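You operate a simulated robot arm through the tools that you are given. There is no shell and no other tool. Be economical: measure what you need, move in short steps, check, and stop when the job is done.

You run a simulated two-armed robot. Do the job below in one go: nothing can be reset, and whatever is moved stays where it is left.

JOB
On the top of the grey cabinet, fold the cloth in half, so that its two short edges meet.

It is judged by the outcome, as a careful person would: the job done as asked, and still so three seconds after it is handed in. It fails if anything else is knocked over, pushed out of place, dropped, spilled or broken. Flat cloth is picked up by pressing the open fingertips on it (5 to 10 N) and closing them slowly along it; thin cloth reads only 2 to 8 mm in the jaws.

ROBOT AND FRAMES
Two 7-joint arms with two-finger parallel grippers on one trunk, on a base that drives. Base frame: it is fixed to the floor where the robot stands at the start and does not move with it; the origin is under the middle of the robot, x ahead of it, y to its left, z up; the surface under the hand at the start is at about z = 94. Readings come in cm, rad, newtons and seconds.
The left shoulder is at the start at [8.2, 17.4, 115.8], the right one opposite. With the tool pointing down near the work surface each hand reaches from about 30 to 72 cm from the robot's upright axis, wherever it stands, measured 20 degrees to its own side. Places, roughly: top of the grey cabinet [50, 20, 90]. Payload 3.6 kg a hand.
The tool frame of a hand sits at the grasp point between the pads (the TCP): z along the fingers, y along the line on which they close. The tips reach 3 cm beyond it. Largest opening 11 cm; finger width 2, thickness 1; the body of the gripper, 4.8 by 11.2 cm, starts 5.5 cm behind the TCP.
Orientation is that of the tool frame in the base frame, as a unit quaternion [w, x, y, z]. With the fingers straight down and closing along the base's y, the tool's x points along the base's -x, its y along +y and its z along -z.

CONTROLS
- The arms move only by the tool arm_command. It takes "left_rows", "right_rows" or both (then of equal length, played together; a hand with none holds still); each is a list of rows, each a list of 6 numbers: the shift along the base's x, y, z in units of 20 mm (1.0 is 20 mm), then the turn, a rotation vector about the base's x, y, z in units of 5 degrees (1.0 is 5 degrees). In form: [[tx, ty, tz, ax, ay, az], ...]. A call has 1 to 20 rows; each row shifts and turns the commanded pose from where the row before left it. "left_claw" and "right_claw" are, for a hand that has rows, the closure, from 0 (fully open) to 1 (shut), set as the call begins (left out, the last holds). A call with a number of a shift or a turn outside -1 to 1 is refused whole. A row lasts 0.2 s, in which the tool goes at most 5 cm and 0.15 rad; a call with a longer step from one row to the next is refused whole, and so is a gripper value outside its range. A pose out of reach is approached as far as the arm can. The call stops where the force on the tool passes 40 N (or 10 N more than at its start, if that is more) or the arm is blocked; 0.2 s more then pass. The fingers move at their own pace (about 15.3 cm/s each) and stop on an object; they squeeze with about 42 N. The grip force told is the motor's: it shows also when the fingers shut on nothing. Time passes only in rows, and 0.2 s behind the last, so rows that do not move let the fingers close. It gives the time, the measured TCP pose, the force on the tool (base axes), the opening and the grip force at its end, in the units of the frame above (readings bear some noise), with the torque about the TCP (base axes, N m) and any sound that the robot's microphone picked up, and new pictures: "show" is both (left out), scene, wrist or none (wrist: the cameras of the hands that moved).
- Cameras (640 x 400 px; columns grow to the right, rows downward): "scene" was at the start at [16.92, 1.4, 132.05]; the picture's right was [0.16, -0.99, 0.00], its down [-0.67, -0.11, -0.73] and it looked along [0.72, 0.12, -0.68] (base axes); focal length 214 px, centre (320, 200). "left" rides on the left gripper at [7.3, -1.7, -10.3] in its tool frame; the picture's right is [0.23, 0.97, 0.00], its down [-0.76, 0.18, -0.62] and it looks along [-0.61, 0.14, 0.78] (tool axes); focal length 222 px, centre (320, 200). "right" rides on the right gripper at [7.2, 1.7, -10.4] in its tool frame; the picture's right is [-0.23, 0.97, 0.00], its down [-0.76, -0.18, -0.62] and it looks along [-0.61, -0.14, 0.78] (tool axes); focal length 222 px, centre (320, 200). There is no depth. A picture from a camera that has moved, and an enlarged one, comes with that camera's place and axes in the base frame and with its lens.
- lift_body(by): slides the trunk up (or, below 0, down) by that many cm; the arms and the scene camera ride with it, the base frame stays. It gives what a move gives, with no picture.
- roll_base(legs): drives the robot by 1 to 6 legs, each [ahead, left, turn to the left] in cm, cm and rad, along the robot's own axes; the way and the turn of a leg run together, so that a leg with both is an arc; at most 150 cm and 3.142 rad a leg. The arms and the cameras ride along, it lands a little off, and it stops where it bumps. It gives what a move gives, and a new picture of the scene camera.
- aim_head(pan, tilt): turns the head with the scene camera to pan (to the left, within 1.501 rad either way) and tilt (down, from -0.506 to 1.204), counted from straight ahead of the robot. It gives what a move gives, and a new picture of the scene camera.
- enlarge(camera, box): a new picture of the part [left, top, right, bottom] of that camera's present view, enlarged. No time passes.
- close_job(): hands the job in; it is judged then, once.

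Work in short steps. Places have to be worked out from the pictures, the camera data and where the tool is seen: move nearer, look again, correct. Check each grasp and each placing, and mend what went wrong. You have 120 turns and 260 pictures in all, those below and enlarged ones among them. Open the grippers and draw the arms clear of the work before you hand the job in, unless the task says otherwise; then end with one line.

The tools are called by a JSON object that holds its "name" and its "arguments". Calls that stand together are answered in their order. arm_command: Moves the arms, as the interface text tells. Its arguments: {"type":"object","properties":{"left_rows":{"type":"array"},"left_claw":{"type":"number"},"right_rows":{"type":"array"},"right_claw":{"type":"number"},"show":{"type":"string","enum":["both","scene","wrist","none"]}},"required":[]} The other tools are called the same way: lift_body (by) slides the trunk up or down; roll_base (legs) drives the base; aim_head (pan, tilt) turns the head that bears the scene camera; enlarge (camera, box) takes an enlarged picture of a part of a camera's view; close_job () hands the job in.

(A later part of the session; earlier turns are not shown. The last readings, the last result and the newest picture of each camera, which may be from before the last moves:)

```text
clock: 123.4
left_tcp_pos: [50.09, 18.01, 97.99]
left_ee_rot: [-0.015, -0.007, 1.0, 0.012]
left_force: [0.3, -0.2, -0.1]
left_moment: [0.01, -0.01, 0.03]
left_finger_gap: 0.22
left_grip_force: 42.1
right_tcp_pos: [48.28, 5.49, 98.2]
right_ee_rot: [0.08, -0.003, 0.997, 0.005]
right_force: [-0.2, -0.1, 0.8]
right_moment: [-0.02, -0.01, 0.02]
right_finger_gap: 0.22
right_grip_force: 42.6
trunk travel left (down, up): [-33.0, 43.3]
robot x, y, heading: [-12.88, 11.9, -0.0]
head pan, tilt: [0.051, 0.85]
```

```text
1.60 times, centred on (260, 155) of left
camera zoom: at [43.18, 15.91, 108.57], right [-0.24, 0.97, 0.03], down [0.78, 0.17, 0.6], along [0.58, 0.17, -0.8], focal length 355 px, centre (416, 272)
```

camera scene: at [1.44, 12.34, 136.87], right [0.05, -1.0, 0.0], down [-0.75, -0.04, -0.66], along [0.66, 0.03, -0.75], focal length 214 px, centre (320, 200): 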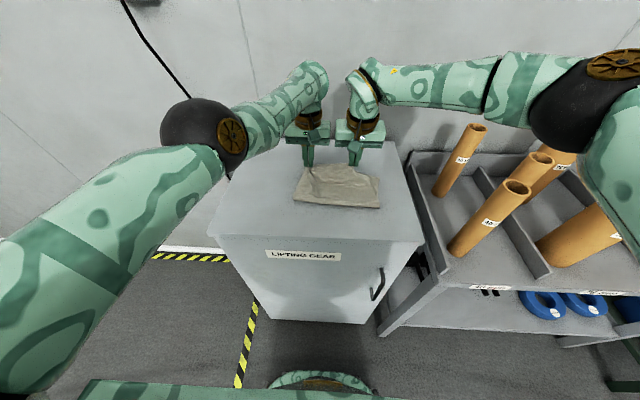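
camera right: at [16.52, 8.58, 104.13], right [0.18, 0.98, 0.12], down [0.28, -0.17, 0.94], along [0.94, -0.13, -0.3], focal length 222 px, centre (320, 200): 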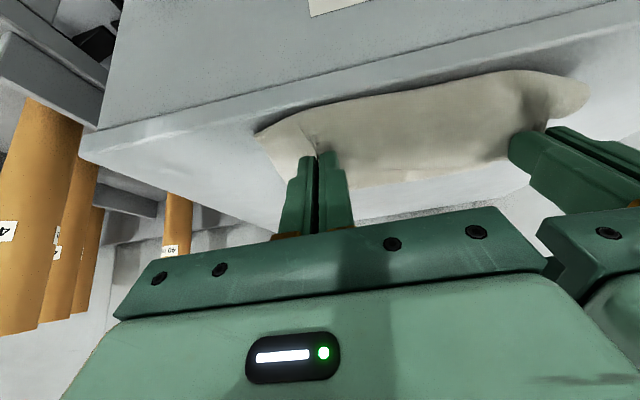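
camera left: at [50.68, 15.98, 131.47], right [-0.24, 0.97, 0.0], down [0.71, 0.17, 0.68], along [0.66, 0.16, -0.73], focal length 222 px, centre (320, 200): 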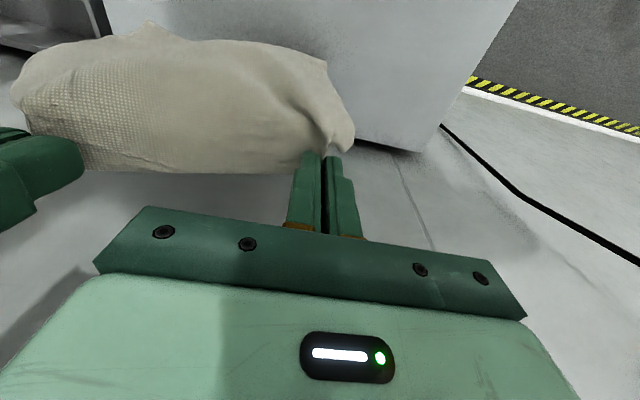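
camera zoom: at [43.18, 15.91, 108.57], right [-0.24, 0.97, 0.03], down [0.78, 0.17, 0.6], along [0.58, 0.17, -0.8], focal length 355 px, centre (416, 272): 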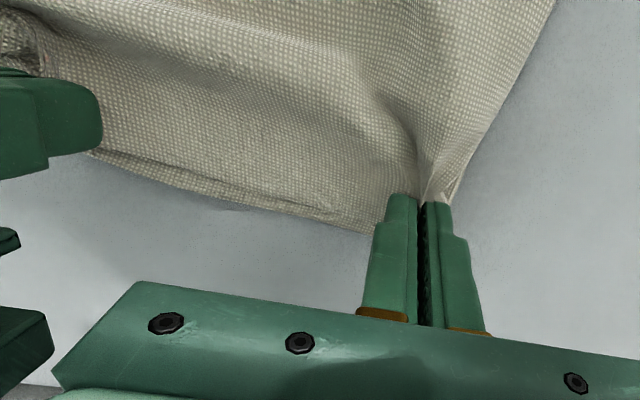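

The edges match closely in the middle. I nudge forward 4 mm, spread the hands 0.5 cm each, lower to contact, then open slowly to spread the pinched cloth.

{"name": "arm_command", "arguments": {"left_rows": [[0.2, 0.25, -0.1, 0, 0, 0], [0, 0, -0.15, 0, 0, 0], [0, 0, -0.1, 0, 0, 0]], "right_rows": [[0.2, -0.25, -0.1, 0, 0, 0], [0, 0, -0.2, 0, 0, 0], [0, 0, -0.15, 0, 0, 0]], "show": "none"}}

{"name": "arm_command", "arguments": {"left_rows": [[0, 0, 0, 0, 0, 0]], "right_rows": [[0, 0, 0, 0, 0, 0]], "left_claw": 0.9, "right_claw": 0.9, "show": "none"}}

{"name": "arm_command", "arguments": {"left_rows": [[0, 0, 0, 0, 0, 0], [0, 0, 0, 0, 0, 0]], "right_rows": [[0, 0, 0, 0, 0, 0], [0, 0, 0, 0, 0, 0]], "left_claw": 0.7, "right_claw": 0.7, "show": "wrist"}}

```text
clock: 124.2
left_tcp_pos: [50.21, 18.55, 97.45]
left_ee_rot: [-0.015, -0.006, 1.0, 0.013]
left_force: [-0.7, -9.2, 0.4]
left_moment: [-0.34, 0.03, 0.03]
left_finger_gap: 0.21
left_grip_force: 41.6
right_tcp_pos: [48.63, 5.16, 97.4]
right_ee_rot: [0.079, -0.004, 0.997, 0.006]
right_force: [1.0, 10.2, 2.4]
right_moment: [0.32, 0.01, 0.03]
right_finger_gap: 0.2
right_grip_force: 41.7
trunk travel left (down, up): [-33.0, 43.3]
robot x, y, heading: [-12.64, 11.99, -0.003]
head pan, tilt: [0.051, 0.85]
```

```text
clock: 124.6
left_tcp_pos: [50.38, 18.74, 97.7]
left_ee_rot: [-0.015, -0.007, 1.0, 0.014]
left_force: [0.5, 1.2, -0.1]
left_moment: [0.0, -0.01, -0.01]
left_finger_gap: 1.1
left_grip_force: 0.0
right_tcp_pos: [48.66, 4.82, 97.36]
right_ee_rot: [0.079, -0.001, 0.997, 0.004]
right_force: [0.2, -1.0, 2.6]
right_moment: [-0.04, 0.02, 0.01]
right_finger_gap: 1.12
right_grip_force: 0.2
trunk travel left (down, up): [-33.0, 43.3]
robot x, y, heading: [-12.68, 11.8, 0.0]
head pan, tilt: [0.051, 0.85]
```

```text
clock: 125.2
left_tcp_pos: [50.37, 18.52, 97.64]
left_ee_rot: [-0.014, -0.006, 1.0, 0.013]
left_force: [-0.8, -0.1, -0.8]
left_moment: [0.0, 0.02, -0.02]
left_finger_gap: 3.33
left_grip_force: 0.0
right_tcp_pos: [48.67, 4.81, 97.35]
right_ee_rot: [0.079, -0.002, 0.997, 0.004]
right_force: [-0.5, 0.5, 2.8]
right_moment: [-0.04, 0.02, 0.0]
right_finger_gap: 3.31
right_grip_force: 0.4
trunk travel left (down, up): [-33.0, 43.3]
robot x, y, heading: [-13.18, 11.88, -0.001]
head pan, tilt: [0.051, 0.85]
camera right: at [39.84, 6.55, 106.54], right [0.22, 0.97, 0.04], down [0.65, -0.18, 0.73], along [0.72, -0.13, -0.68], focal length 222 px, centre (320, 200)
camera left: at [43.41, 16.53, 108.09], right [-0.24, 0.97, 0.03], down [0.78, 0.17, 0.6], along [0.58, 0.17, -0.8], focal length 222 px, centre (320, 200)
```

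right: 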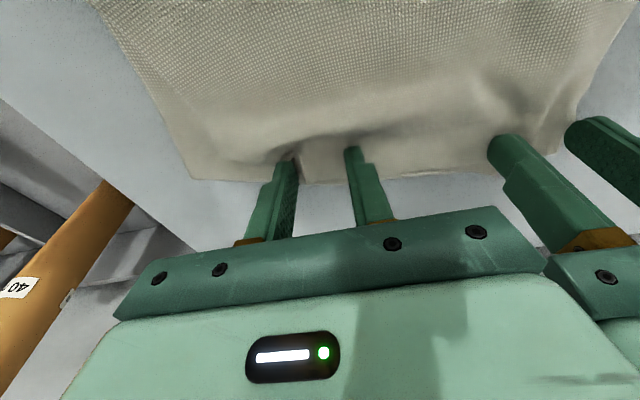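
left: 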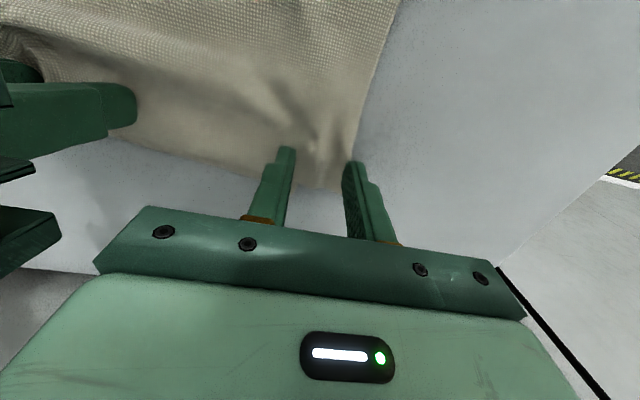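

Released cleanly and the cloth spread out well. I lift straight up with the trunk and back off a little for an overall look.

{"name": "lift_body", "arguments": {"by": 14}}

{"name": "roll_base", "arguments": {"legs": [[-12, 0, 0]]}}

{"name": "enlarge", "arguments": {"camera": "scene", "box": [260, 130, 400, 218]}}

{"name": "enlarge", "arguments": {"camera": "right", "box": [100, 0, 640, 250]}}

{"name": "enlarge", "arguments": {"camera": "left", "box": [0, 0, 540, 250]}}

```text
clock: 126.9
left_tcp_pos: [49.26, 18.58, 116.53]
left_ee_rot: [0.027, -0.007, 1.0, 0.012]
left_force: [-0.4, -0.2, -0.1]
left_moment: [-0.01, -0.02, 0.01]
left_finger_gap: 3.28
left_grip_force: 0.1
right_tcp_pos: [48.66, 4.95, 111.36]
right_ee_rot: [0.079, -0.003, 0.997, 0.004]
right_force: [-1.4, -0.5, 0.1]
right_moment: [0.01, 0.02, 0.02]
right_finger_gap: 3.3
right_grip_force: 0.0
trunk travel left (down, up): [-47.0, 29.3]
robot x, y, heading: [-12.7, 11.78, -0.003]
head pan, tilt: [0.051, 0.85]
```

```text
clock: 128.1
left_tcp_pos: [37.16, 18.56, 116.64]
left_ee_rot: [0.027, -0.006, 1.0, 0.013]
left_force: [-0.6, -0.6, -0.1]
left_moment: [-0.02, -0.01, 0.01]
left_finger_gap: 3.3
left_grip_force: 0.0
right_tcp_pos: [36.47, 4.99, 111.33]
right_ee_rot: [0.078, -0.002, 0.997, 0.004]
right_force: [0.5, 0.3, 0.1]
right_moment: [-0.03, -0.04, -0.01]
right_finger_gap: 3.31
right_grip_force: 0.1
trunk travel left (down, up): [-47.0, 29.3]
robot x, y, heading: [-24.95, 11.96, -0.003]
head pan, tilt: [0.051, 0.85]
camera scene: at [-14.49, 12.35, 151.0], right [0.05, -1.0, 0.0], down [-0.75, -0.04, -0.66], along [0.66, 0.03, -0.75], focal length 214 px, centre (320, 200)
```

scene: 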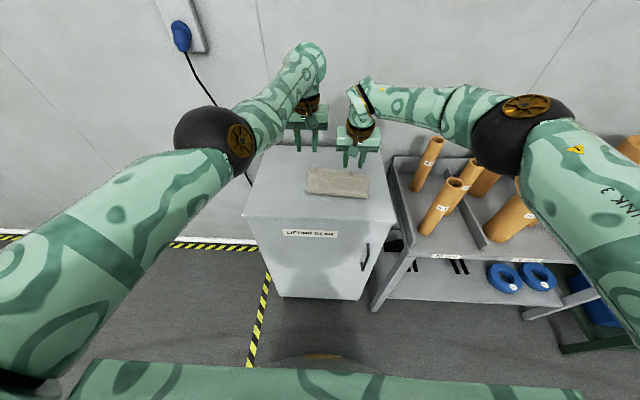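

```text
4.55 times, centred on (330, 174) of scene
camera zoom: at [-14.49, 12.35, 151.0], right [0.05, -1.0, 0.0], down [-0.75, -0.04, -0.66], along [0.66, 0.03, -0.75], focal length 975 px, centre (274, 318)
```

zoom: 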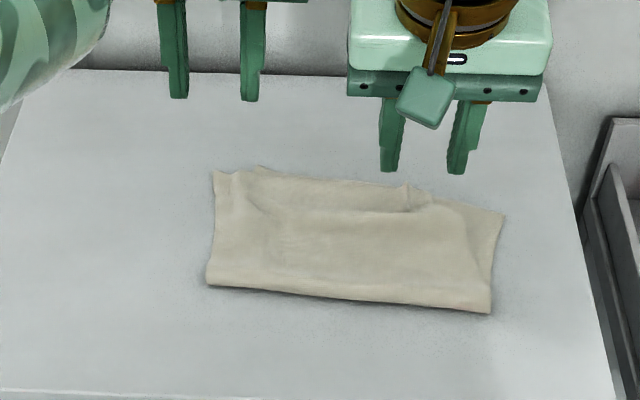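

```text
1.19 times, centred on (370, 125) of right
camera zoom: at [27.75, 6.54, 120.56], right [0.22, 0.97, 0.04], down [0.65, -0.18, 0.73], along [0.72, -0.13, -0.68], focal length 263 px, centre (261, 289)
```

zoom: 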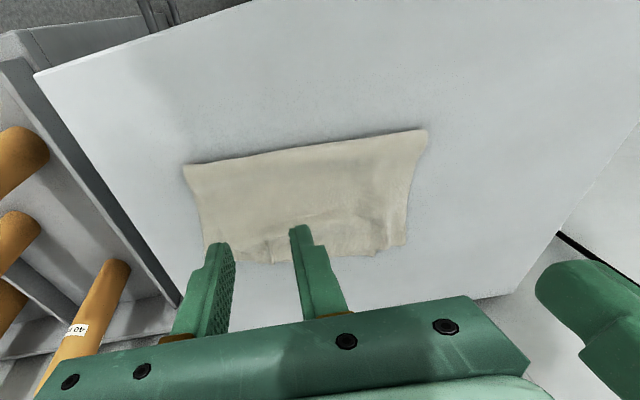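

```text
1.19 times, centred on (270, 125) of left
camera zoom: at [29.3, 16.53, 126.46], right [-0.24, 0.97, 0.01], down [0.72, 0.17, 0.67], along [0.65, 0.17, -0.74], focal length 263 px, centre (379, 289)
```

zoom: 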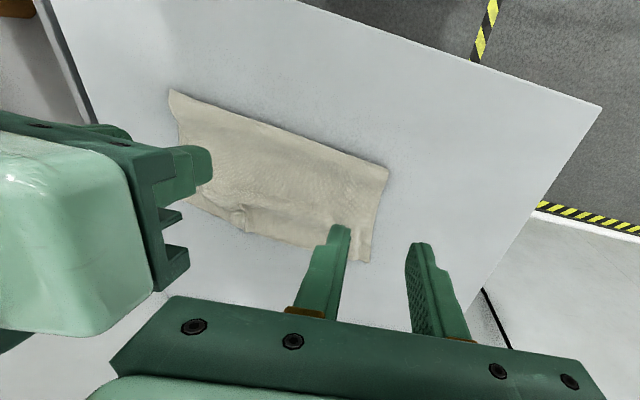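

This is a proper fold. I move the arms further away (base back 12) and examine the meeting edges in detail.

{"name": "enlarge", "arguments": {"camera": "scene", "box": [300, 160, 376, 207]}}

{"name": "roll_base", "arguments": {"legs": [[-10, 0, 0]]}}

{"name": "enlarge", "arguments": {"camera": "right", "box": [220, 80, 540, 280]}}

{"name": "enlarge", "arguments": {"camera": "left", "box": [100, 80, 420, 280]}}

```text
8.42 times, centred on (338, 184) of scene
camera zoom: at [-14.49, 12.35, 151.0], right [0.05, -1.0, 0.0], down [-0.75, -0.04, -0.66], along [0.66, 0.03, -0.75], focal length 1806 px, centre (168, 339)
```

zoom: 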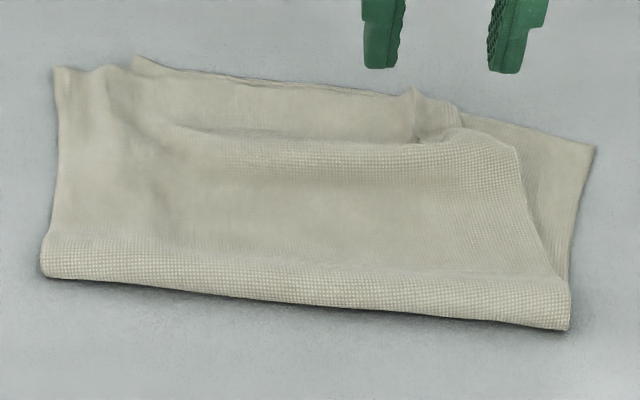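

```text
clock: 129.3
left_tcp_pos: [27.01, 18.7, 116.61]
left_ee_rot: [0.029, -0.008, 0.999, 0.013]
left_force: [-0.6, -0.7, 0.5]
left_moment: [0.01, -0.03, 0.01]
left_finger_gap: 3.32
left_grip_force: 0.0
right_tcp_pos: [26.43, 4.9, 111.5]
right_ee_rot: [0.079, -0.002, 0.997, 0.003]
right_force: [0.4, 0.5, -1.0]
right_moment: [0.0, -0.01, 0.0]
right_finger_gap: 3.28
right_grip_force: 0.1
trunk travel left (down, up): [-47.0, 29.3]
robot x, y, heading: [-34.89, 11.45, -0.001]
head pan, tilt: [0.051, 0.85]
camera scene: at [-24.64, 12.36, 151.01], right [0.05, -1.0, 0.0], down [-0.75, -0.04, -0.66], along [0.66, 0.03, -0.75], focal length 214 px, centre (320, 200)
```

scene: 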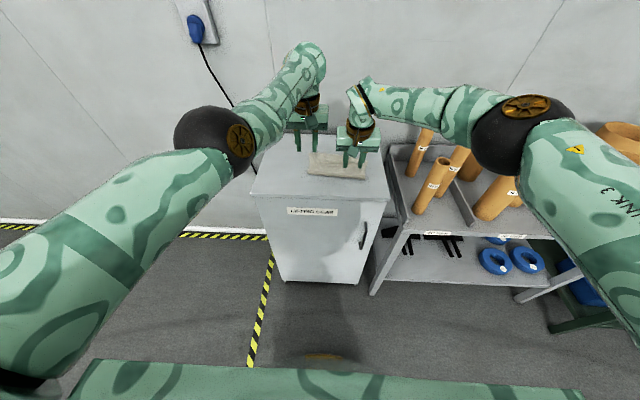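

```text
2.00 times, centred on (380, 180) of right
camera zoom: at [17.63, 6.56, 120.6], right [0.22, 0.97, 0.04], down [0.65, -0.18, 0.73], along [0.72, -0.13, -0.68], focal length 444 px, centre (200, 240)
```

zoom: 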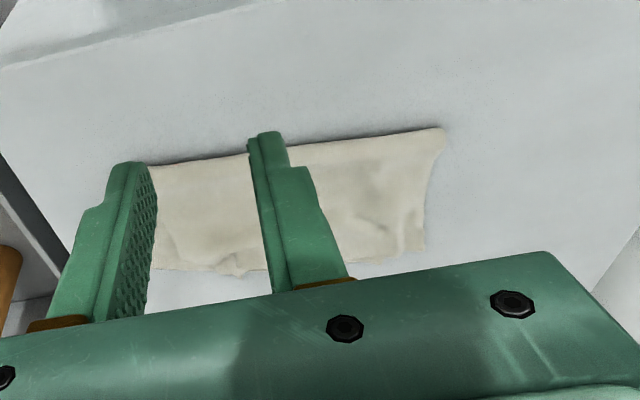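

```text
2.00 times, centred on (260, 180) of left
camera zoom: at [19.17, 16.55, 126.5], right [-0.24, 0.97, 0.01], down [0.72, 0.17, 0.67], along [0.65, 0.17, -0.74], focal length 444 px, centre (440, 240)
```

zoom: 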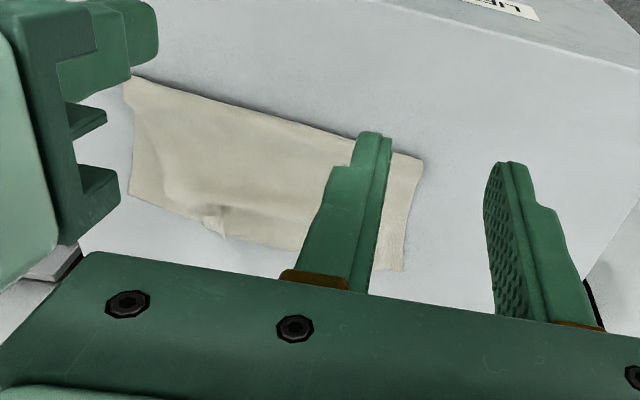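

The edges are collinear, but the upper layer lies about 3.8 cm to the left of the lower one (upper corners near (52.1, 20.9) and (47.5, −0.7); lower near (53.5, 17.1) and (48, −4.4)). I'll re-pinch the upper edge and shift it by about (+1, −3.8) cm, returning the hands above the edge first.

{"name": "roll_base", "arguments": {"legs": [[22, 0, 0]]}}

{"name": "lift_body", "arguments": {"by": -9}}

{"name": "enlarge", "arguments": {"camera": "right", "box": [160, 40, 480, 240]}}

{"name": "enlarge", "arguments": {"camera": "left", "box": [120, 40, 440, 240]}}

```text
clock: 130.9
left_tcp_pos: [49.14, 18.42, 116.53]
left_ee_rot: [0.027, -0.007, 1.0, 0.013]
left_force: [-0.6, 0.1, -0.4]
left_moment: [0.01, 0.03, 0.01]
left_finger_gap: 3.3
left_grip_force: 0.1
right_tcp_pos: [48.55, 4.96, 111.31]
right_ee_rot: [0.079, -0.001, 0.997, 0.005]
right_force: [1.4, 0.2, -0.5]
right_moment: [-0.01, 0.0, 0.02]
right_finger_gap: 3.31
right_grip_force: 0.1
trunk travel left (down, up): [-47.0, 29.3]
robot x, y, heading: [-12.88, 11.92, -0.001]
head pan, tilt: [0.051, 0.85]
camera scene: at [-2.43, 12.31, 150.99], right [0.05, -1.0, 0.0], down [-0.75, -0.04, -0.66], along [0.66, 0.03, -0.75], focal length 214 px, centre (320, 200)
```

scene: 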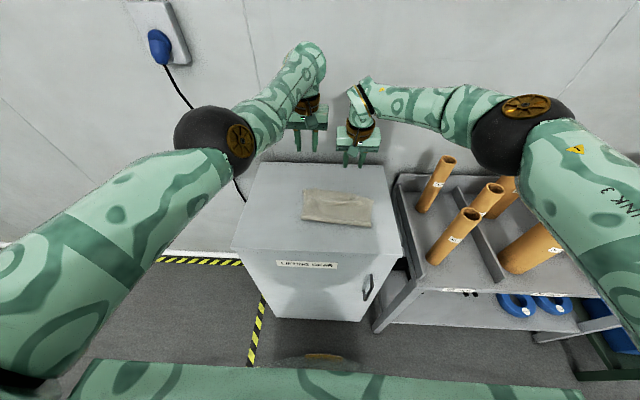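

```text
clock: 132.2
left_tcp_pos: [49.09, 18.54, 107.58]
left_ee_rot: [0.027, -0.006, 1.0, 0.012]
left_force: [-1.1, -0.4, 0.5]
left_moment: [0.03, 0.0, 0.0]
left_finger_gap: 3.3
left_grip_force: 0.1
right_tcp_pos: [48.66, 4.86, 102.54]
right_ee_rot: [0.079, -0.001, 0.997, 0.004]
right_force: [-0.1, -0.7, 0.7]
right_moment: [0.0, 0.0, 0.01]
right_finger_gap: 3.33
right_grip_force: 0.1
trunk travel left (down, up): [-38.0, 38.3]
robot x, y, heading: [-13.24, 12.1, -0.001]
head pan, tilt: [0.051, 0.85]
```

```text
2.00 times, centred on (320, 140) of right
camera zoom: at [39.68, 6.45, 111.62], right [0.22, 0.97, 0.04], down [0.65, -0.18, 0.73], along [0.72, -0.13, -0.68], focal length 444 px, centre (320, 320)
```

zoom: 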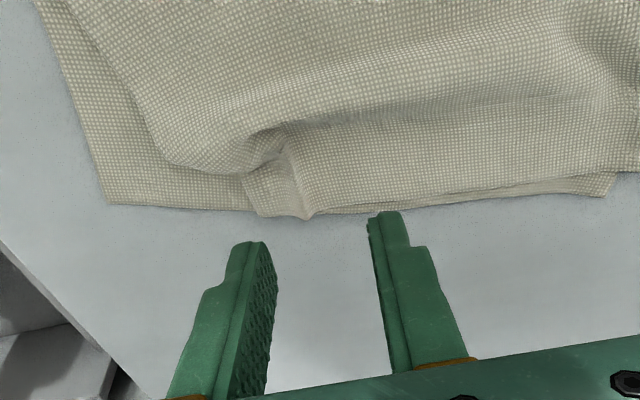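

```text
2.00 times, centred on (280, 140) of left
camera zoom: at [41.23, 16.45, 117.52], right [-0.24, 0.97, 0.01], down [0.72, 0.17, 0.67], along [0.65, 0.17, -0.74], focal length 444 px, centre (400, 320)
```

zoom: 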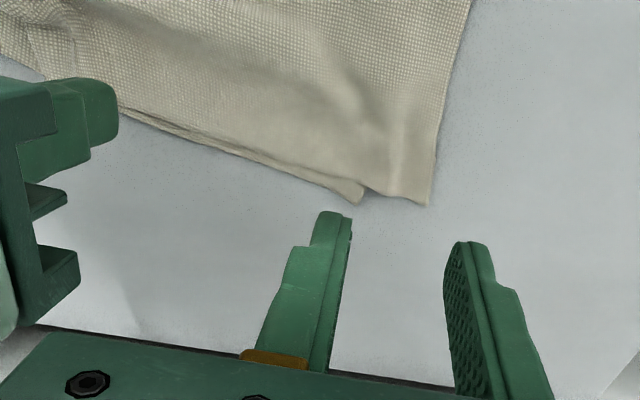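

The views are clear. I position the left at (50.5, 18.4) and the right over the standing pleat at (48.8, 3.9), and descend close.

{"name": "arm_command", "arguments": {"left_rows": [[0.09, 0, -0.55, 0, 0, 0], [0.09, 0, -0.55, 0, 0, 0], [0.09, 0, -0.55, 0, 0, 0], [0.09, 0, -0.55, 0, 0, 0], [0.09, 0, -0.55, 0, 0, 0], [0.09, 0, -0.55, 0, 0, 0], [0.09, 0, -0.55, 0, 0, 0], [0.09, 0, -0.45, 0, 0, 0]], "right_rows": [[0.01, -0.06, -0.25, 0, 0, 0], [0.01, -0.06, -0.25, 0, 0, 0], [0.01, -0.06, -0.25, 0, 0, 0], [0.01, -0.06, -0.25, 0, 0, 0], [0.01, -0.06, -0.25, 0, 0, 0], [0.01, -0.06, -0.25, 0, 0, 0], [0.01, -0.06, -0.25, 0, 0, 0], [0.01, -0.06, -0.2, 0, 0, 0]], "left_claw": 0.72, "right_claw": 0.72, "show": "wrist"}}

```text
clock: 134.0
left_tcp_pos: [50.36, 18.94, 98.96]
left_ee_rot: [0.028, -0.007, 1.0, 0.013]
left_force: [-0.2, -0.2, -0.4]
left_moment: [0.0, -0.02, 0.0]
left_finger_gap: 3.08
left_grip_force: 0.1
left hand out of reach, approached as far as the arm can: row 8
right_tcp_pos: [48.81, 3.91, 98.43]
right_ee_rot: [0.079, -0.001, 0.997, 0.004]
right_force: [-0.6, 0.7, -0.4]
right_moment: [-0.01, -0.01, 0.0]
right_finger_gap: 3.09
right_grip_force: 0.0
trunk travel left (down, up): [-38.0, 38.3]
robot x, y, heading: [-13.02, 11.95, -0.002]
head pan, tilt: [0.051, 0.85]
camera right: at [39.97, 5.51, 107.65], right [0.22, 0.97, 0.04], down [0.65, -0.18, 0.73], along [0.72, -0.13, -0.68], focal length 222 px, centre (320, 200)
camera left: at [42.48, 16.93, 108.86], right [-0.24, 0.97, 0.01], down [0.72, 0.17, 0.67], along [0.65, 0.17, -0.74], focal length 222 px, centre (320, 200)
```

right: 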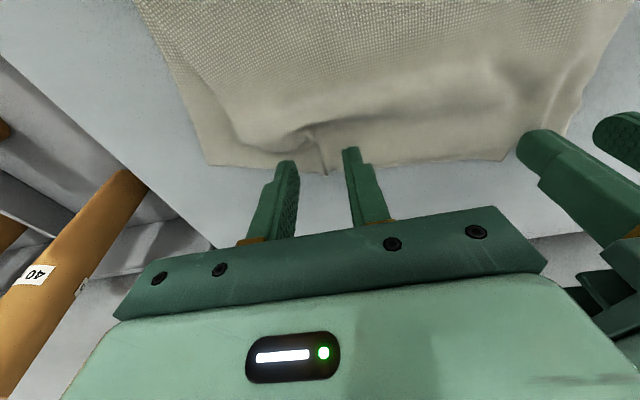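
left: 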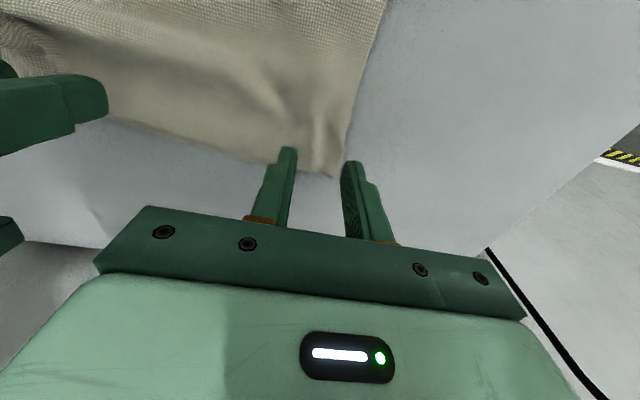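

The left outer finger is off the cloth's side, so I shift it 1.1 cm inward. Then I lower both hands to light contact with the trunk.

{"name": "arm_command", "arguments": {"left_rows": [[0, -0.3, 0.1, 0, 0, 0], [0, -0.3, 0, 0, 0, 0]], "show": "none"}}

{"name": "lift_body", "arguments": {"by": -0.8}}

```text
clock: 134.6
left_tcp_pos: [50.12, 18.05, 99.18]
left_ee_rot: [0.027, -0.007, 1.0, 0.012]
left_force: [0.3, -0.8, 0.8]
left_moment: [0.0, 0.02, 0.01]
left_finger_gap: 3.08
left_grip_force: 0.1
left hand out of reach, approached as far as the arm can: row 2
right_tcp_pos: [48.8, 3.99, 98.54]
right_ee_rot: [0.079, -0.002, 0.997, 0.004]
right_force: [0.2, -0.3, 0.4]
right_moment: [-0.02, 0.0, 0.01]
right_finger_gap: 3.1
right_grip_force: 0.0
trunk travel left (down, up): [-38.0, 38.3]
robot x, y, heading: [-13.23, 11.8, -0.001]
head pan, tilt: [0.051, 0.85]
```

```text
clock: 135.2
left_tcp_pos: [50.01, 18.12, 98.36]
left_ee_rot: [0.027, -0.006, 1.0, 0.013]
left_force: [0.2, 0.0, -0.3]
left_moment: [-0.02, 0.03, 0.03]
left_finger_gap: 3.1
left_grip_force: 0.0
right_tcp_pos: [48.79, 3.93, 97.68]
right_ee_rot: [0.079, -0.002, 0.997, 0.004]
right_force: [-0.3, 0.1, -0.2]
right_moment: [-0.04, -0.02, -0.01]
right_finger_gap: 3.09
right_grip_force: 0.0
trunk travel left (down, up): [-37.2, 39.1]
robot x, y, heading: [-12.37, 11.95, -0.003]
head pan, tilt: [0.051, 0.85]
```

The left needs about 0.9 cm more and the right about 0.4. I raise the right 0.5 cm and lower the trunk 0.9.

{"name": "arm_command", "arguments": {"right_rows": [[0, 0, 0.25, 0, 0, 0]], "show": "none"}}

{"name": "lift_body", "arguments": {"by": -0.9}}

```text
clock: 135.6
left_tcp_pos: [50.01, 18.09, 98.54]
left_ee_rot: [0.027, -0.007, 1.0, 0.012]
left_force: [0.3, -0.3, -0.1]
left_moment: [-0.01, 0.02, 0.02]
left_finger_gap: 3.08
left_grip_force: 0.0
right_tcp_pos: [48.72, 3.97, 98.11]
right_ee_rot: [0.079, -0.001, 0.997, 0.004]
right_force: [0.8, -0.7, 0.4]
right_moment: [0.01, -0.01, 0.05]
right_finger_gap: 3.06
right_grip_force: 0.0
trunk travel left (down, up): [-37.2, 39.1]
robot x, y, heading: [-12.5, 11.6, -0.001]
head pan, tilt: [0.051, 0.85]
```

```text
clock: 136.2
left_tcp_pos: [49.99, 18.05, 97.5]
left_ee_rot: [0.027, -0.006, 1.0, 0.013]
left_force: [0.5, 0.2, 0.7]
left_moment: [-0.02, 0.01, 0.06]
left_finger_gap: 3.07
left_grip_force: 0.0
right_tcp_pos: [48.79, 3.96, 97.26]
right_ee_rot: [0.08, -0.002, 0.997, 0.005]
right_force: [0.4, 0.4, 5.7]
right_moment: [-0.11, 0.01, 0.02]
right_finger_gap: 3.07
right_grip_force: 0.0
trunk travel left (down, up): [-36.3, 40.0]
robot x, y, heading: [-12.84, 11.53, 0.0]
head pan, tilt: [0.051, 0.85]
```

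The right is at 5.7 N and the left is just touching. I ease the right 1 mm, lower the trunk 2.5 mm more, then close in steps.

{"name": "arm_command", "arguments": {"right_rows": [[0, 0, 0.1, 0, 0, 0]], "show": "none"}}

{"name": "lift_body", "arguments": {"by": -0.25}}

{"name": "arm_command", "arguments": {"left_rows": [[0, 0, 0, 0, 0, 0]], "right_rows": [[0, 0, 0, 0, 0, 0]], "left_claw": 0.8, "right_claw": 0.8, "show": "wrist"}}

```text
clock: 136.6
left_tcp_pos: [50.03, 18.04, 97.53]
left_ee_rot: [0.026, -0.006, 1.0, 0.013]
left_force: [-0.1, -0.8, 0.5]
left_moment: [0.0, 0.0, -0.04]
left_finger_gap: 3.09
left_grip_force: 0.0
right_tcp_pos: [48.7, 3.86, 97.49]
right_ee_rot: [0.078, -0.001, 0.997, 0.004]
right_force: [0.7, 0.3, 1.0]
right_moment: [0.02, -0.04, -0.01]
right_finger_gap: 3.05
right_grip_force: 0.0
trunk travel left (down, up): [-36.3, 40.0]
robot x, y, heading: [-12.93, 12.13, 0.001]
head pan, tilt: [0.051, 0.85]
```

```text
clock: 137.1
left_tcp_pos: [50.01, 18.07, 97.34]
left_ee_rot: [0.028, -0.006, 1.0, 0.013]
left_force: [0.4, 0.5, 1.2]
left_moment: [-0.02, 0.01, 0.01]
left_finger_gap: 3.07
left_grip_force: 0.1
right_tcp_pos: [48.68, 3.94, 97.33]
right_ee_rot: [0.08, -0.001, 0.997, 0.005]
right_force: [-0.5, -0.1, 7.9]
right_moment: [-0.18, 0.05, 0.0]
right_finger_gap: 3.06
right_grip_force: 0.1
trunk travel left (down, up): [-36.0, 40.3]
robot x, y, heading: [-13.16, 12.24, 0.001]
head pan, tilt: [0.051, 0.85]
```

```text
clock: 137.5
left_tcp_pos: [49.95, 18.08, 97.4]
left_ee_rot: [0.027, -0.007, 1.0, 0.012]
left_force: [-0.5, -1.0, 0.8]
left_moment: [0.01, -0.01, -0.01]
left_finger_gap: 2.18
left_grip_force: 0.0
right_tcp_pos: [48.65, 3.99, 97.29]
right_ee_rot: [0.081, -0.001, 0.997, 0.005]
right_force: [0.8, 0.7, 9.3]
right_moment: [-0.04, -0.02, -0.05]
right_finger_gap: 2.17
right_grip_force: 0.0
trunk travel left (down, up): [-36.0, 40.3]
robot x, y, heading: [-13.01, 11.85, 0.001]
head pan, tilt: [0.051, 0.85]
camera right: at [39.84, 5.53, 106.47], right [0.22, 0.97, 0.04], down [0.65, -0.18, 0.73], along [0.72, -0.13, -0.68], focal length 222 px, centre (320, 200)
camera left: at [42.13, 16.04, 107.21], right [-0.24, 0.97, 0.01], down [0.72, 0.17, 0.67], along [0.65, 0.17, -0.74], focal length 222 px, centre (320, 200)
```

right: 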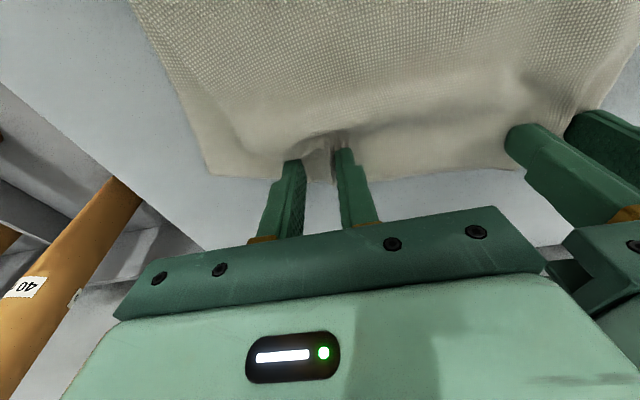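
left: 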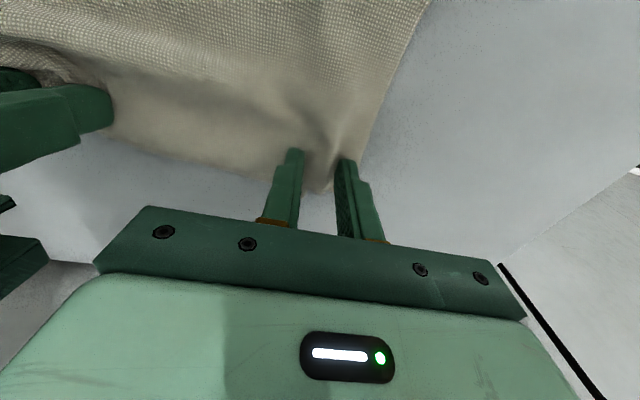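

Ridges lie between both pairs of fingers, so I finish closing.

{"name": "arm_command", "arguments": {"left_rows": [[0, 0, -0.03, 0, 0, 0]], "right_rows": [[0, 0, 0.02, 0, 0, 0]], "left_claw": 0.9, "right_claw": 0.9, "show": "none"}}

{"name": "arm_command", "arguments": {"left_rows": [[0, 0, 0, 0, 0, 0], [0, 0, 0, 0, 0, 0]], "right_rows": [[0, 0, 0, 0, 0, 0], [0, 0, 0, 0, 0, 0]], "left_claw": 1.0, "right_claw": 1.0, "show": "none"}}

{"name": "lift_body", "arguments": {"by": 2.5}}

{"name": "enlarge", "arguments": {"camera": "right", "box": [160, 40, 560, 290]}}

{"name": "enlarge", "arguments": {"camera": "left", "box": [60, 40, 460, 290]}}

```text
clock: 137.9
left_tcp_pos: [49.99, 18.07, 97.31]
left_ee_rot: [0.028, -0.006, 1.0, 0.012]
left_force: [0.2, 0.1, 2.0]
left_moment: [-0.05, 0.0, -0.02]
left_finger_gap: 1.13
left_grip_force: 0.0
right_tcp_pos: [48.61, 3.99, 97.26]
right_ee_rot: [0.08, -0.002, 0.997, 0.004]
right_force: [1.6, 0.7, 8.5]
right_moment: [-0.02, 0.0, 0.04]
right_finger_gap: 1.08
right_grip_force: 0.1
trunk travel left (down, up): [-36.0, 40.3]
robot x, y, heading: [-12.84, 12.12, 0.001]
head pan, tilt: [0.051, 0.85]
```

```text
clock: 138.5
left_tcp_pos: [50.02, 18.02, 97.39]
left_ee_rot: [0.028, -0.006, 1.0, 0.013]
left_force: [-0.2, -6.1, 2.4]
left_moment: [-0.19, 0.03, 0.02]
left_finger_gap: 0.23
left_grip_force: 42.0
right_tcp_pos: [48.6, 3.78, 97.42]
right_ee_rot: [0.079, -0.001, 0.997, 0.005]
right_force: [0.4, 4.2, 10.3]
right_moment: [0.17, -0.01, 0.0]
right_finger_gap: 0.21
right_grip_force: 42.0
trunk travel left (down, up): [-36.0, 40.3]
robot x, y, heading: [-13.16, 11.67, -0.001]
head pan, tilt: [0.051, 0.85]
```

```text
clock: 139.2
left_tcp_pos: [49.97, 18.11, 99.58]
left_ee_rot: [0.027, -0.008, 1.0, 0.012]
left_force: [-0.3, -5.4, -0.7]
left_moment: [-0.16, 0.0, 0.06]
left_finger_gap: 0.22
left_grip_force: 41.9
right_tcp_pos: [48.74, 3.91, 99.61]
right_ee_rot: [0.078, -0.001, 0.997, 0.004]
right_force: [0.2, 5.5, -0.1]
right_moment: [0.16, 0.04, -0.01]
right_finger_gap: 0.14
right_grip_force: 41.4
trunk travel left (down, up): [-38.5, 37.8]
robot x, y, heading: [-12.75, 12.18, -0.002]
head pan, tilt: [0.051, 0.85]
```

```text
1.60 times, centred on (360, 165) of right
camera zoom: at [39.94, 5.5, 108.83], right [0.22, 0.97, 0.04], down [0.66, -0.18, 0.73], along [0.72, -0.13, -0.68], focal length 355 px, centre (256, 256)
```

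zoom: 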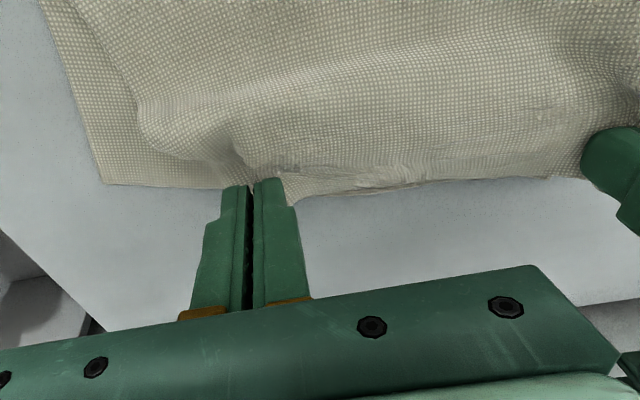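

```text
1.60 times, centred on (260, 165) of left
camera zoom: at [42.21, 16.08, 109.53], right [-0.24, 0.97, 0.01], down [0.73, 0.17, 0.67], along [0.64, 0.17, -0.75], focal length 355 px, centre (416, 256)
```

zoom: 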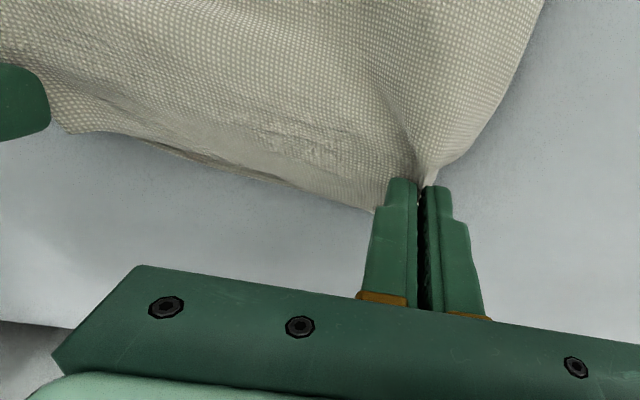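

Both hands hold only the upper layer and the lower one stays flat. I lift 3 cm more to free the right corner, then shift the base sideways by 3.8 cm to the right.

{"name": "lift_body", "arguments": {"by": 3}}

{"name": "roll_base", "arguments": {"legs": [[0.6, -3.8, 0]]}}

{"name": "enlarge", "arguments": {"camera": "right", "box": [100, 0, 580, 300]}}

{"name": "enlarge", "arguments": {"camera": "left", "box": [60, 0, 540, 300]}}

```text
clock: 139.9
left_tcp_pos: [49.73, 18.14, 103.6]
left_ee_rot: [0.034, -0.008, 0.999, 0.012]
left_force: [-0.3, -7.3, -0.9]
left_moment: [-0.18, -0.01, 0.03]
left_finger_gap: 0.26
left_grip_force: 42.0
right_tcp_pos: [48.63, 3.99, 102.67]
right_ee_rot: [0.079, -0.001, 0.997, 0.004]
right_force: [-0.3, 6.2, 0.3]
right_moment: [0.23, 0.0, 0.03]
right_finger_gap: 0.16
right_grip_force: 41.4
trunk travel left (down, up): [-41.5, 34.8]
robot x, y, heading: [-12.88, 11.98, -0.006]
head pan, tilt: [0.051, 0.85]
```

```text
clock: 140.8
left_tcp_pos: [50.42, 14.24, 103.56]
left_ee_rot: [0.034, -0.008, 0.999, 0.013]
left_force: [-1.1, -6.2, 0.4]
left_moment: [-0.16, 0.03, 0.03]
left_finger_gap: 0.25
left_grip_force: 42.3
right_tcp_pos: [49.35, 0.0, 102.8]
right_ee_rot: [0.08, -0.001, 0.997, 0.005]
right_force: [0.9, 5.7, 1.0]
right_moment: [0.29, 0.03, -0.01]
right_finger_gap: 0.16
right_grip_force: 41.4
trunk travel left (down, up): [-41.5, 34.8]
robot x, y, heading: [-12.18, 7.95, -0.0]
head pan, tilt: [0.051, 0.85]
camera scene: at [-0.69, 8.34, 145.51], right [0.05, -1.0, 0.0], down [-0.75, -0.04, -0.66], along [0.66, 0.03, -0.75], focal length 214 px, centre (320, 200)
```

scene: 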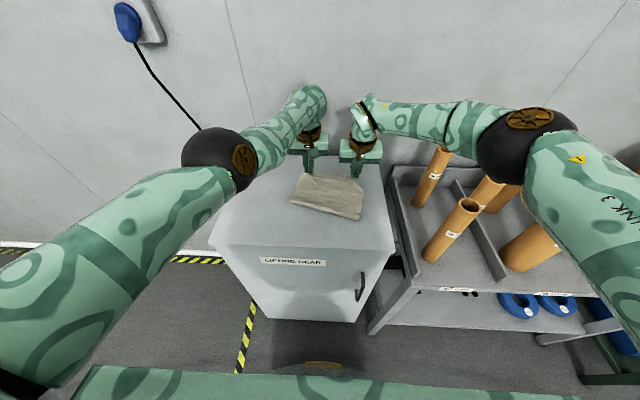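

```text
1.33 times, centred on (340, 150) of right
camera zoom: at [40.5, 1.57, 111.92], right [0.22, 0.97, 0.05], down [0.65, -0.18, 0.73], along [0.72, -0.13, -0.68], focal length 296 px, centre (293, 267)
```

zoom: 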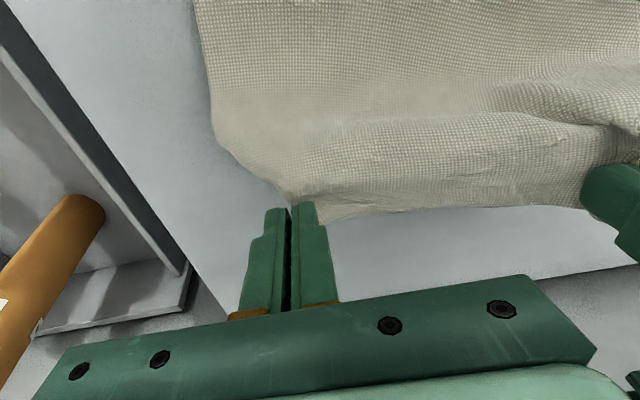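

```text
1.33 times, centred on (300, 150) of left
camera zoom: at [42.37, 12.21, 113.39], right [-0.24, 0.97, 0.01], down [0.71, 0.17, 0.68], along [0.66, 0.17, -0.73], focal length 296 px, centre (347, 267)
```

zoom: 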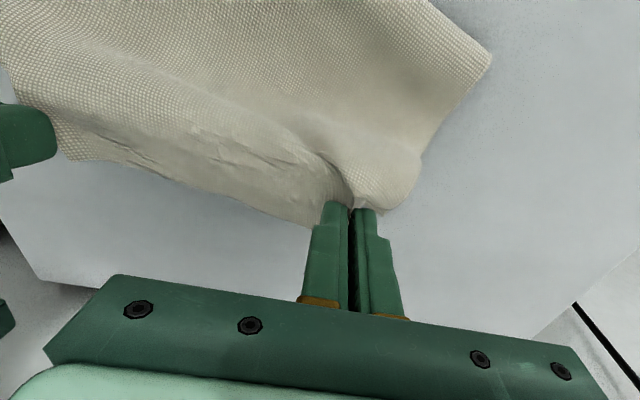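

The upper layer now covers the lower on the right. To follow the lower edge's slant I move the right hand back 2 cm, then lower with the trunk.

{"name": "arm_command", "arguments": {"right_rows": [[-0.5, 0, 0, 0, 0, 0], [-0.5, 0, 0, 0, 0, 0]], "show": "none"}}

{"name": "lift_body", "arguments": {"by": -3.6}}

{"name": "enlarge", "arguments": {"camera": "right", "box": [100, 0, 580, 300]}}

{"name": "enlarge", "arguments": {"camera": "left", "box": [60, 0, 540, 300]}}

```text
clock: 141.4
left_tcp_pos: [50.31, 14.24, 103.67]
left_ee_rot: [0.034, -0.007, 0.999, 0.011]
left_force: [-1.7, -7.1, -0.5]
left_moment: [-0.21, 0.07, 0.03]
left_finger_gap: 0.25
left_grip_force: 42.1
right_tcp_pos: [47.44, 0.09, 102.79]
right_ee_rot: [0.079, -0.001, 0.997, 0.006]
right_force: [1.0, 6.4, 0.3]
right_moment: [0.27, -0.04, 0.01]
right_finger_gap: 0.13
right_grip_force: 41.6
trunk travel left (down, up): [-41.5, 34.8]
robot x, y, heading: [-12.56, 7.89, -0.002]
head pan, tilt: [0.051, 0.85]
```

```text
clock: 142.2
left_tcp_pos: [50.41, 14.35, 99.35]
left_ee_rot: [0.028, -0.008, 0.999, 0.013]
left_force: [0.7, 0.4, -0.4]
left_moment: [0.02, -0.01, 0.01]
left_finger_gap: 0.24
left_grip_force: 42.6
right_tcp_pos: [47.29, 0.1, 99.27]
right_ee_rot: [0.08, -0.001, 0.997, 0.005]
right_force: [-0.5, 0.4, -0.6]
right_moment: [0.02, 0.02, 0.02]
right_finger_gap: 0.0
right_grip_force: 37.4
trunk travel left (down, up): [-37.9, 38.4]
robot x, y, heading: [-12.14, 7.88, -0.006]
head pan, tilt: [0.051, 0.85]
```

```text
1.33 times, centred on (340, 150) of right
camera zoom: at [38.44, 1.66, 108.4], right [0.22, 0.97, 0.04], down [0.65, -0.18, 0.74], along [0.72, -0.13, -0.68], focal length 296 px, centre (293, 267)
```

zoom: 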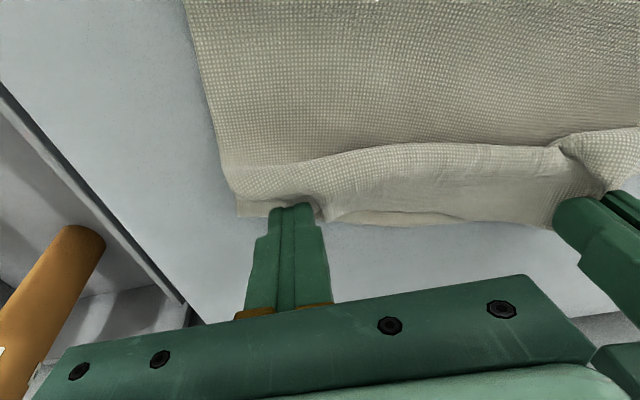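

```text
1.33 times, centred on (300, 150) of left
camera zoom: at [42.67, 12.32, 109.27], right [-0.24, 0.97, 0.01], down [0.72, 0.17, 0.67], along [0.65, 0.17, -0.74], focal length 296 px, centre (347, 267)
```

zoom: 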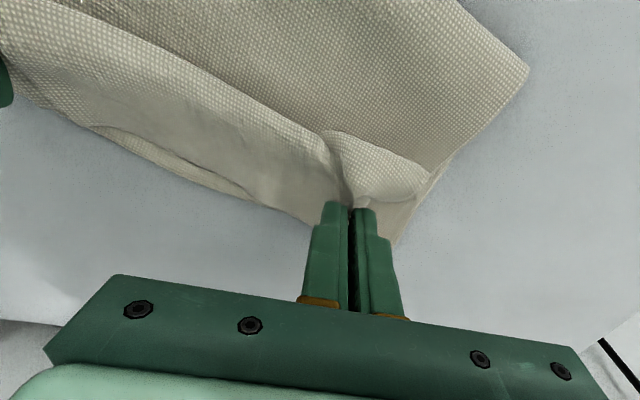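

The right hand let go as it came down, but the cloth is lying right on the lower corner there. The left still holds; I move it forward 1 cm and down, then release with a slow spread. The right goes up slightly, out of the way.

{"name": "arm_command", "arguments": {"left_rows": [[0.3, 0.15, -0.2, 0, 0, 0], [0.25, 0.1, -0.25, 0, 0, 0], [0, 0, -0.2, 0, 0, 0], [0, 0, -0.1, 0, 0, 0]], "right_rows": [[0, 0, 0.3, 0, 0, 0], [0, 0, 0.3, 0, 0, 0], [0, 0, 0.5, 0, 0, 0], [0, 0, 0.5, 0, 0, 0]], "show": "none"}}

{"name": "enlarge", "arguments": {"camera": "left", "box": [60, 0, 540, 300]}}

{"name": "enlarge", "arguments": {"camera": "right", "box": [160, 40, 560, 290]}}

```text
clock: 143.2
left_tcp_pos: [50.88, 15.72, 97.79]
left_ee_rot: [0.028, -0.007, 1.0, 0.013]
left_force: [-0.3, -0.7, -0.3]
left_moment: [-0.04, -0.02, -0.01]
left_finger_gap: 0.21
left_grip_force: 41.9
left hand out of reach, approached as far as the arm can: row 1, 2
right_tcp_pos: [47.31, 0.09, 102.42]
right_ee_rot: [0.079, -0.001, 0.997, 0.004]
right_force: [-0.3, 0.0, -0.4]
right_moment: [-0.03, 0.02, 0.02]
right_finger_gap: 0.0
right_grip_force: 37.9
trunk travel left (down, up): [-37.9, 38.4]
robot x, y, heading: [-12.43, 8.22, -0.005]
head pan, tilt: [0.051, 0.85]
```

```text
1.33 times, centred on (300, 150) of left
camera zoom: at [43.03, 13.61, 107.75], right [-0.24, 0.97, 0.01], down [0.72, 0.17, 0.67], along [0.65, 0.17, -0.74], focal length 296 px, centre (347, 267)
```

zoom: 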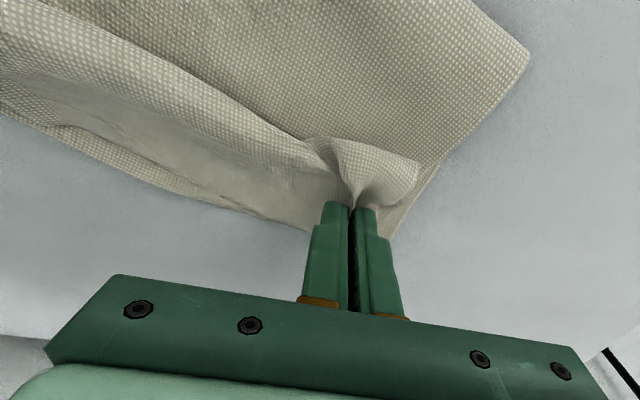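

```text
1.60 times, centred on (360, 165) of right
camera zoom: at [38.47, 1.69, 111.59], right [0.22, 0.97, 0.04], down [0.65, -0.18, 0.73], along [0.72, -0.13, -0.68], focal length 355 px, centre (256, 256)
```

zoom: 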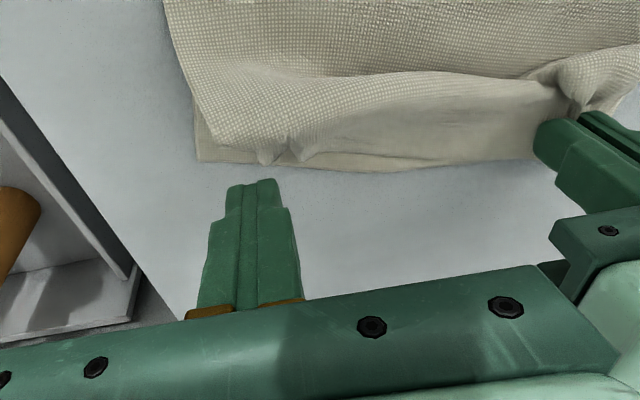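

The edges coincide with just a shallow slack ridge behind them. I lower 5 mm more and release the left slowly.

{"name": "lift_body", "arguments": {"by": -0.4}}

{"name": "arm_command", "arguments": {"left_rows": [[0, 0, 0, 0, 0, 0]], "left_claw": 0.9, "show": "none"}}

{"name": "arm_command", "arguments": {"left_rows": [[0, 0, 0, 0, 0, 0], [0, 0, 0, 0, 0, 0]], "left_claw": 0.68, "show": "none"}}

{"name": "lift_body", "arguments": {"by": 12}}

{"name": "roll_base", "arguments": {"legs": [[-12, 0, 0]]}}

{"name": "enlarge", "arguments": {"camera": "scene", "box": [280, 150, 376, 210]}}

```text
clock: 143.7
left_tcp_pos: [50.85, 15.61, 97.52]
left_ee_rot: [0.027, -0.007, 1.0, 0.013]
left_force: [-0.1, -0.2, 0.7]
left_moment: [-0.04, -0.03, -0.04]
left_finger_gap: 0.24
left_grip_force: 42.7
right_tcp_pos: [47.31, 0.13, 101.99]
right_ee_rot: [0.079, -0.001, 0.997, 0.004]
right_force: [0.4, 0.2, -0.7]
right_moment: [-0.01, -0.02, 0.02]
right_finger_gap: 0.0
right_grip_force: 38.0
trunk travel left (down, up): [-37.5, 38.8]
robot x, y, heading: [-12.19, 8.13, -0.001]
head pan, tilt: [0.051, 0.85]
```

```text
clock: 144.1
left_tcp_pos: [50.89, 15.74, 97.47]
left_ee_rot: [0.027, -0.008, 1.0, 0.013]
left_force: [-0.6, -0.9, 0.7]
left_moment: [0.0, 0.03, -0.02]
left_finger_gap: 1.08
left_grip_force: 0.1
right_tcp_pos: [47.35, 0.22, 102.06]
right_ee_rot: [0.078, -0.001, 0.997, 0.005]
right_force: [0.2, -0.8, 0.1]
right_moment: [0.02, 0.0, -0.02]
right_finger_gap: 0.0
right_grip_force: 37.8
trunk travel left (down, up): [-37.5, 38.8]
robot x, y, heading: [-12.3, 8.01, -0.001]
head pan, tilt: [0.051, 0.85]
```

```text
clock: 144.7
left_tcp_pos: [50.83, 15.63, 97.42]
left_ee_rot: [0.027, -0.007, 1.0, 0.013]
left_force: [0.3, -0.6, -0.2]
left_moment: [0.01, 0.02, 0.0]
left_finger_gap: 3.49
left_grip_force: 0.1
right_tcp_pos: [47.33, 0.02, 102.03]
right_ee_rot: [0.079, 0.0, 0.997, 0.004]
right_force: [-0.7, 0.3, -0.6]
right_moment: [-0.02, 0.02, 0.0]
right_finger_gap: 0.0
right_grip_force: 37.6
trunk travel left (down, up): [-37.5, 38.8]
robot x, y, heading: [-12.52, 7.65, -0.005]
head pan, tilt: [0.051, 0.85]
```

```text
clock: 146.2
left_tcp_pos: [50.37, 15.69, 112.76]
left_ee_rot: [0.055, -0.008, 0.998, 0.012]
left_force: [0.3, -0.2, -0.3]
left_moment: [0.0, 0.0, -0.01]
left_finger_gap: 3.51
left_grip_force: 0.1
right_tcp_pos: [47.36, 0.12, 113.91]
right_ee_rot: [0.078, -0.002, 0.997, 0.005]
right_force: [0.2, -0.7, 0.2]
right_moment: [0.01, -0.01, 0.01]
right_finger_gap: 0.01
right_grip_force: 37.4
trunk travel left (down, up): [-49.5, 26.8]
robot x, y, heading: [-12.34, 8.19, -0.003]
head pan, tilt: [0.051, 0.85]
```

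```text
clock: 147.5
left_tcp_pos: [38.36, 15.7, 112.69]
left_ee_rot: [0.055, -0.008, 0.998, 0.012]
left_force: [-0.5, 0.3, 0.7]
left_moment: [0.0, -0.05, 0.02]
left_finger_gap: 3.53
left_grip_force: 0.1
right_tcp_pos: [35.22, 0.14, 113.96]
right_ee_rot: [0.079, -0.001, 0.997, 0.005]
right_force: [0.3, -0.2, -0.1]
right_moment: [0.01, 0.01, -0.05]
right_finger_gap: 0.01
right_grip_force: 37.3
trunk travel left (down, up): [-49.5, 26.8]
robot x, y, heading: [-24.29, 7.91, 0.001]
head pan, tilt: [0.051, 0.85]
camera scene: at [-14.36, 8.52, 153.56], right [0.05, -1.0, 0.0], down [-0.75, -0.04, -0.66], along [0.66, 0.03, -0.75], focal length 214 px, centre (320, 200)
```

scene: 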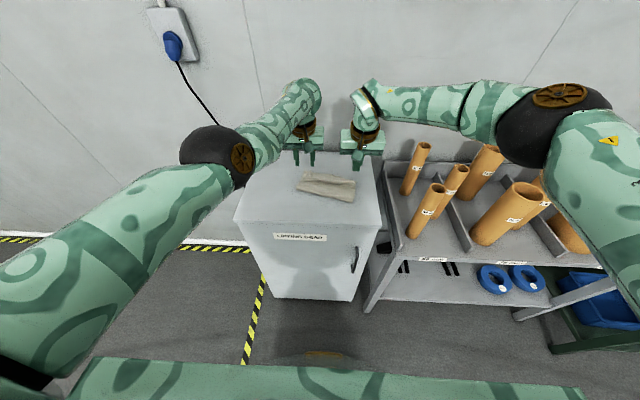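

```text
6.67 times, centred on (328, 180) of scene
camera zoom: at [-14.36, 8.52, 153.56], right [0.05, -1.0, 0.0], down [-0.75, -0.04, -0.66], along [0.66, 0.03, -0.75], focal length 1430 px, centre (267, 333)
```

zoom: 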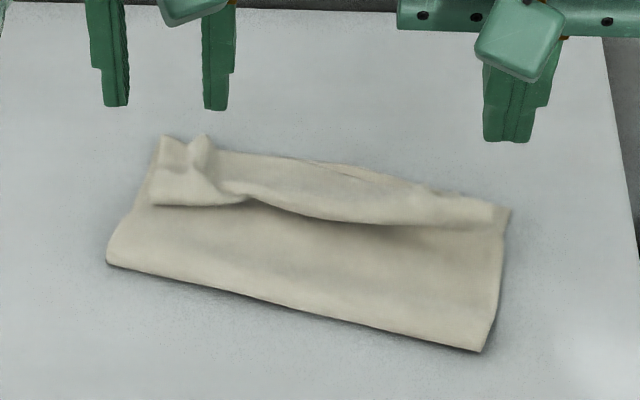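

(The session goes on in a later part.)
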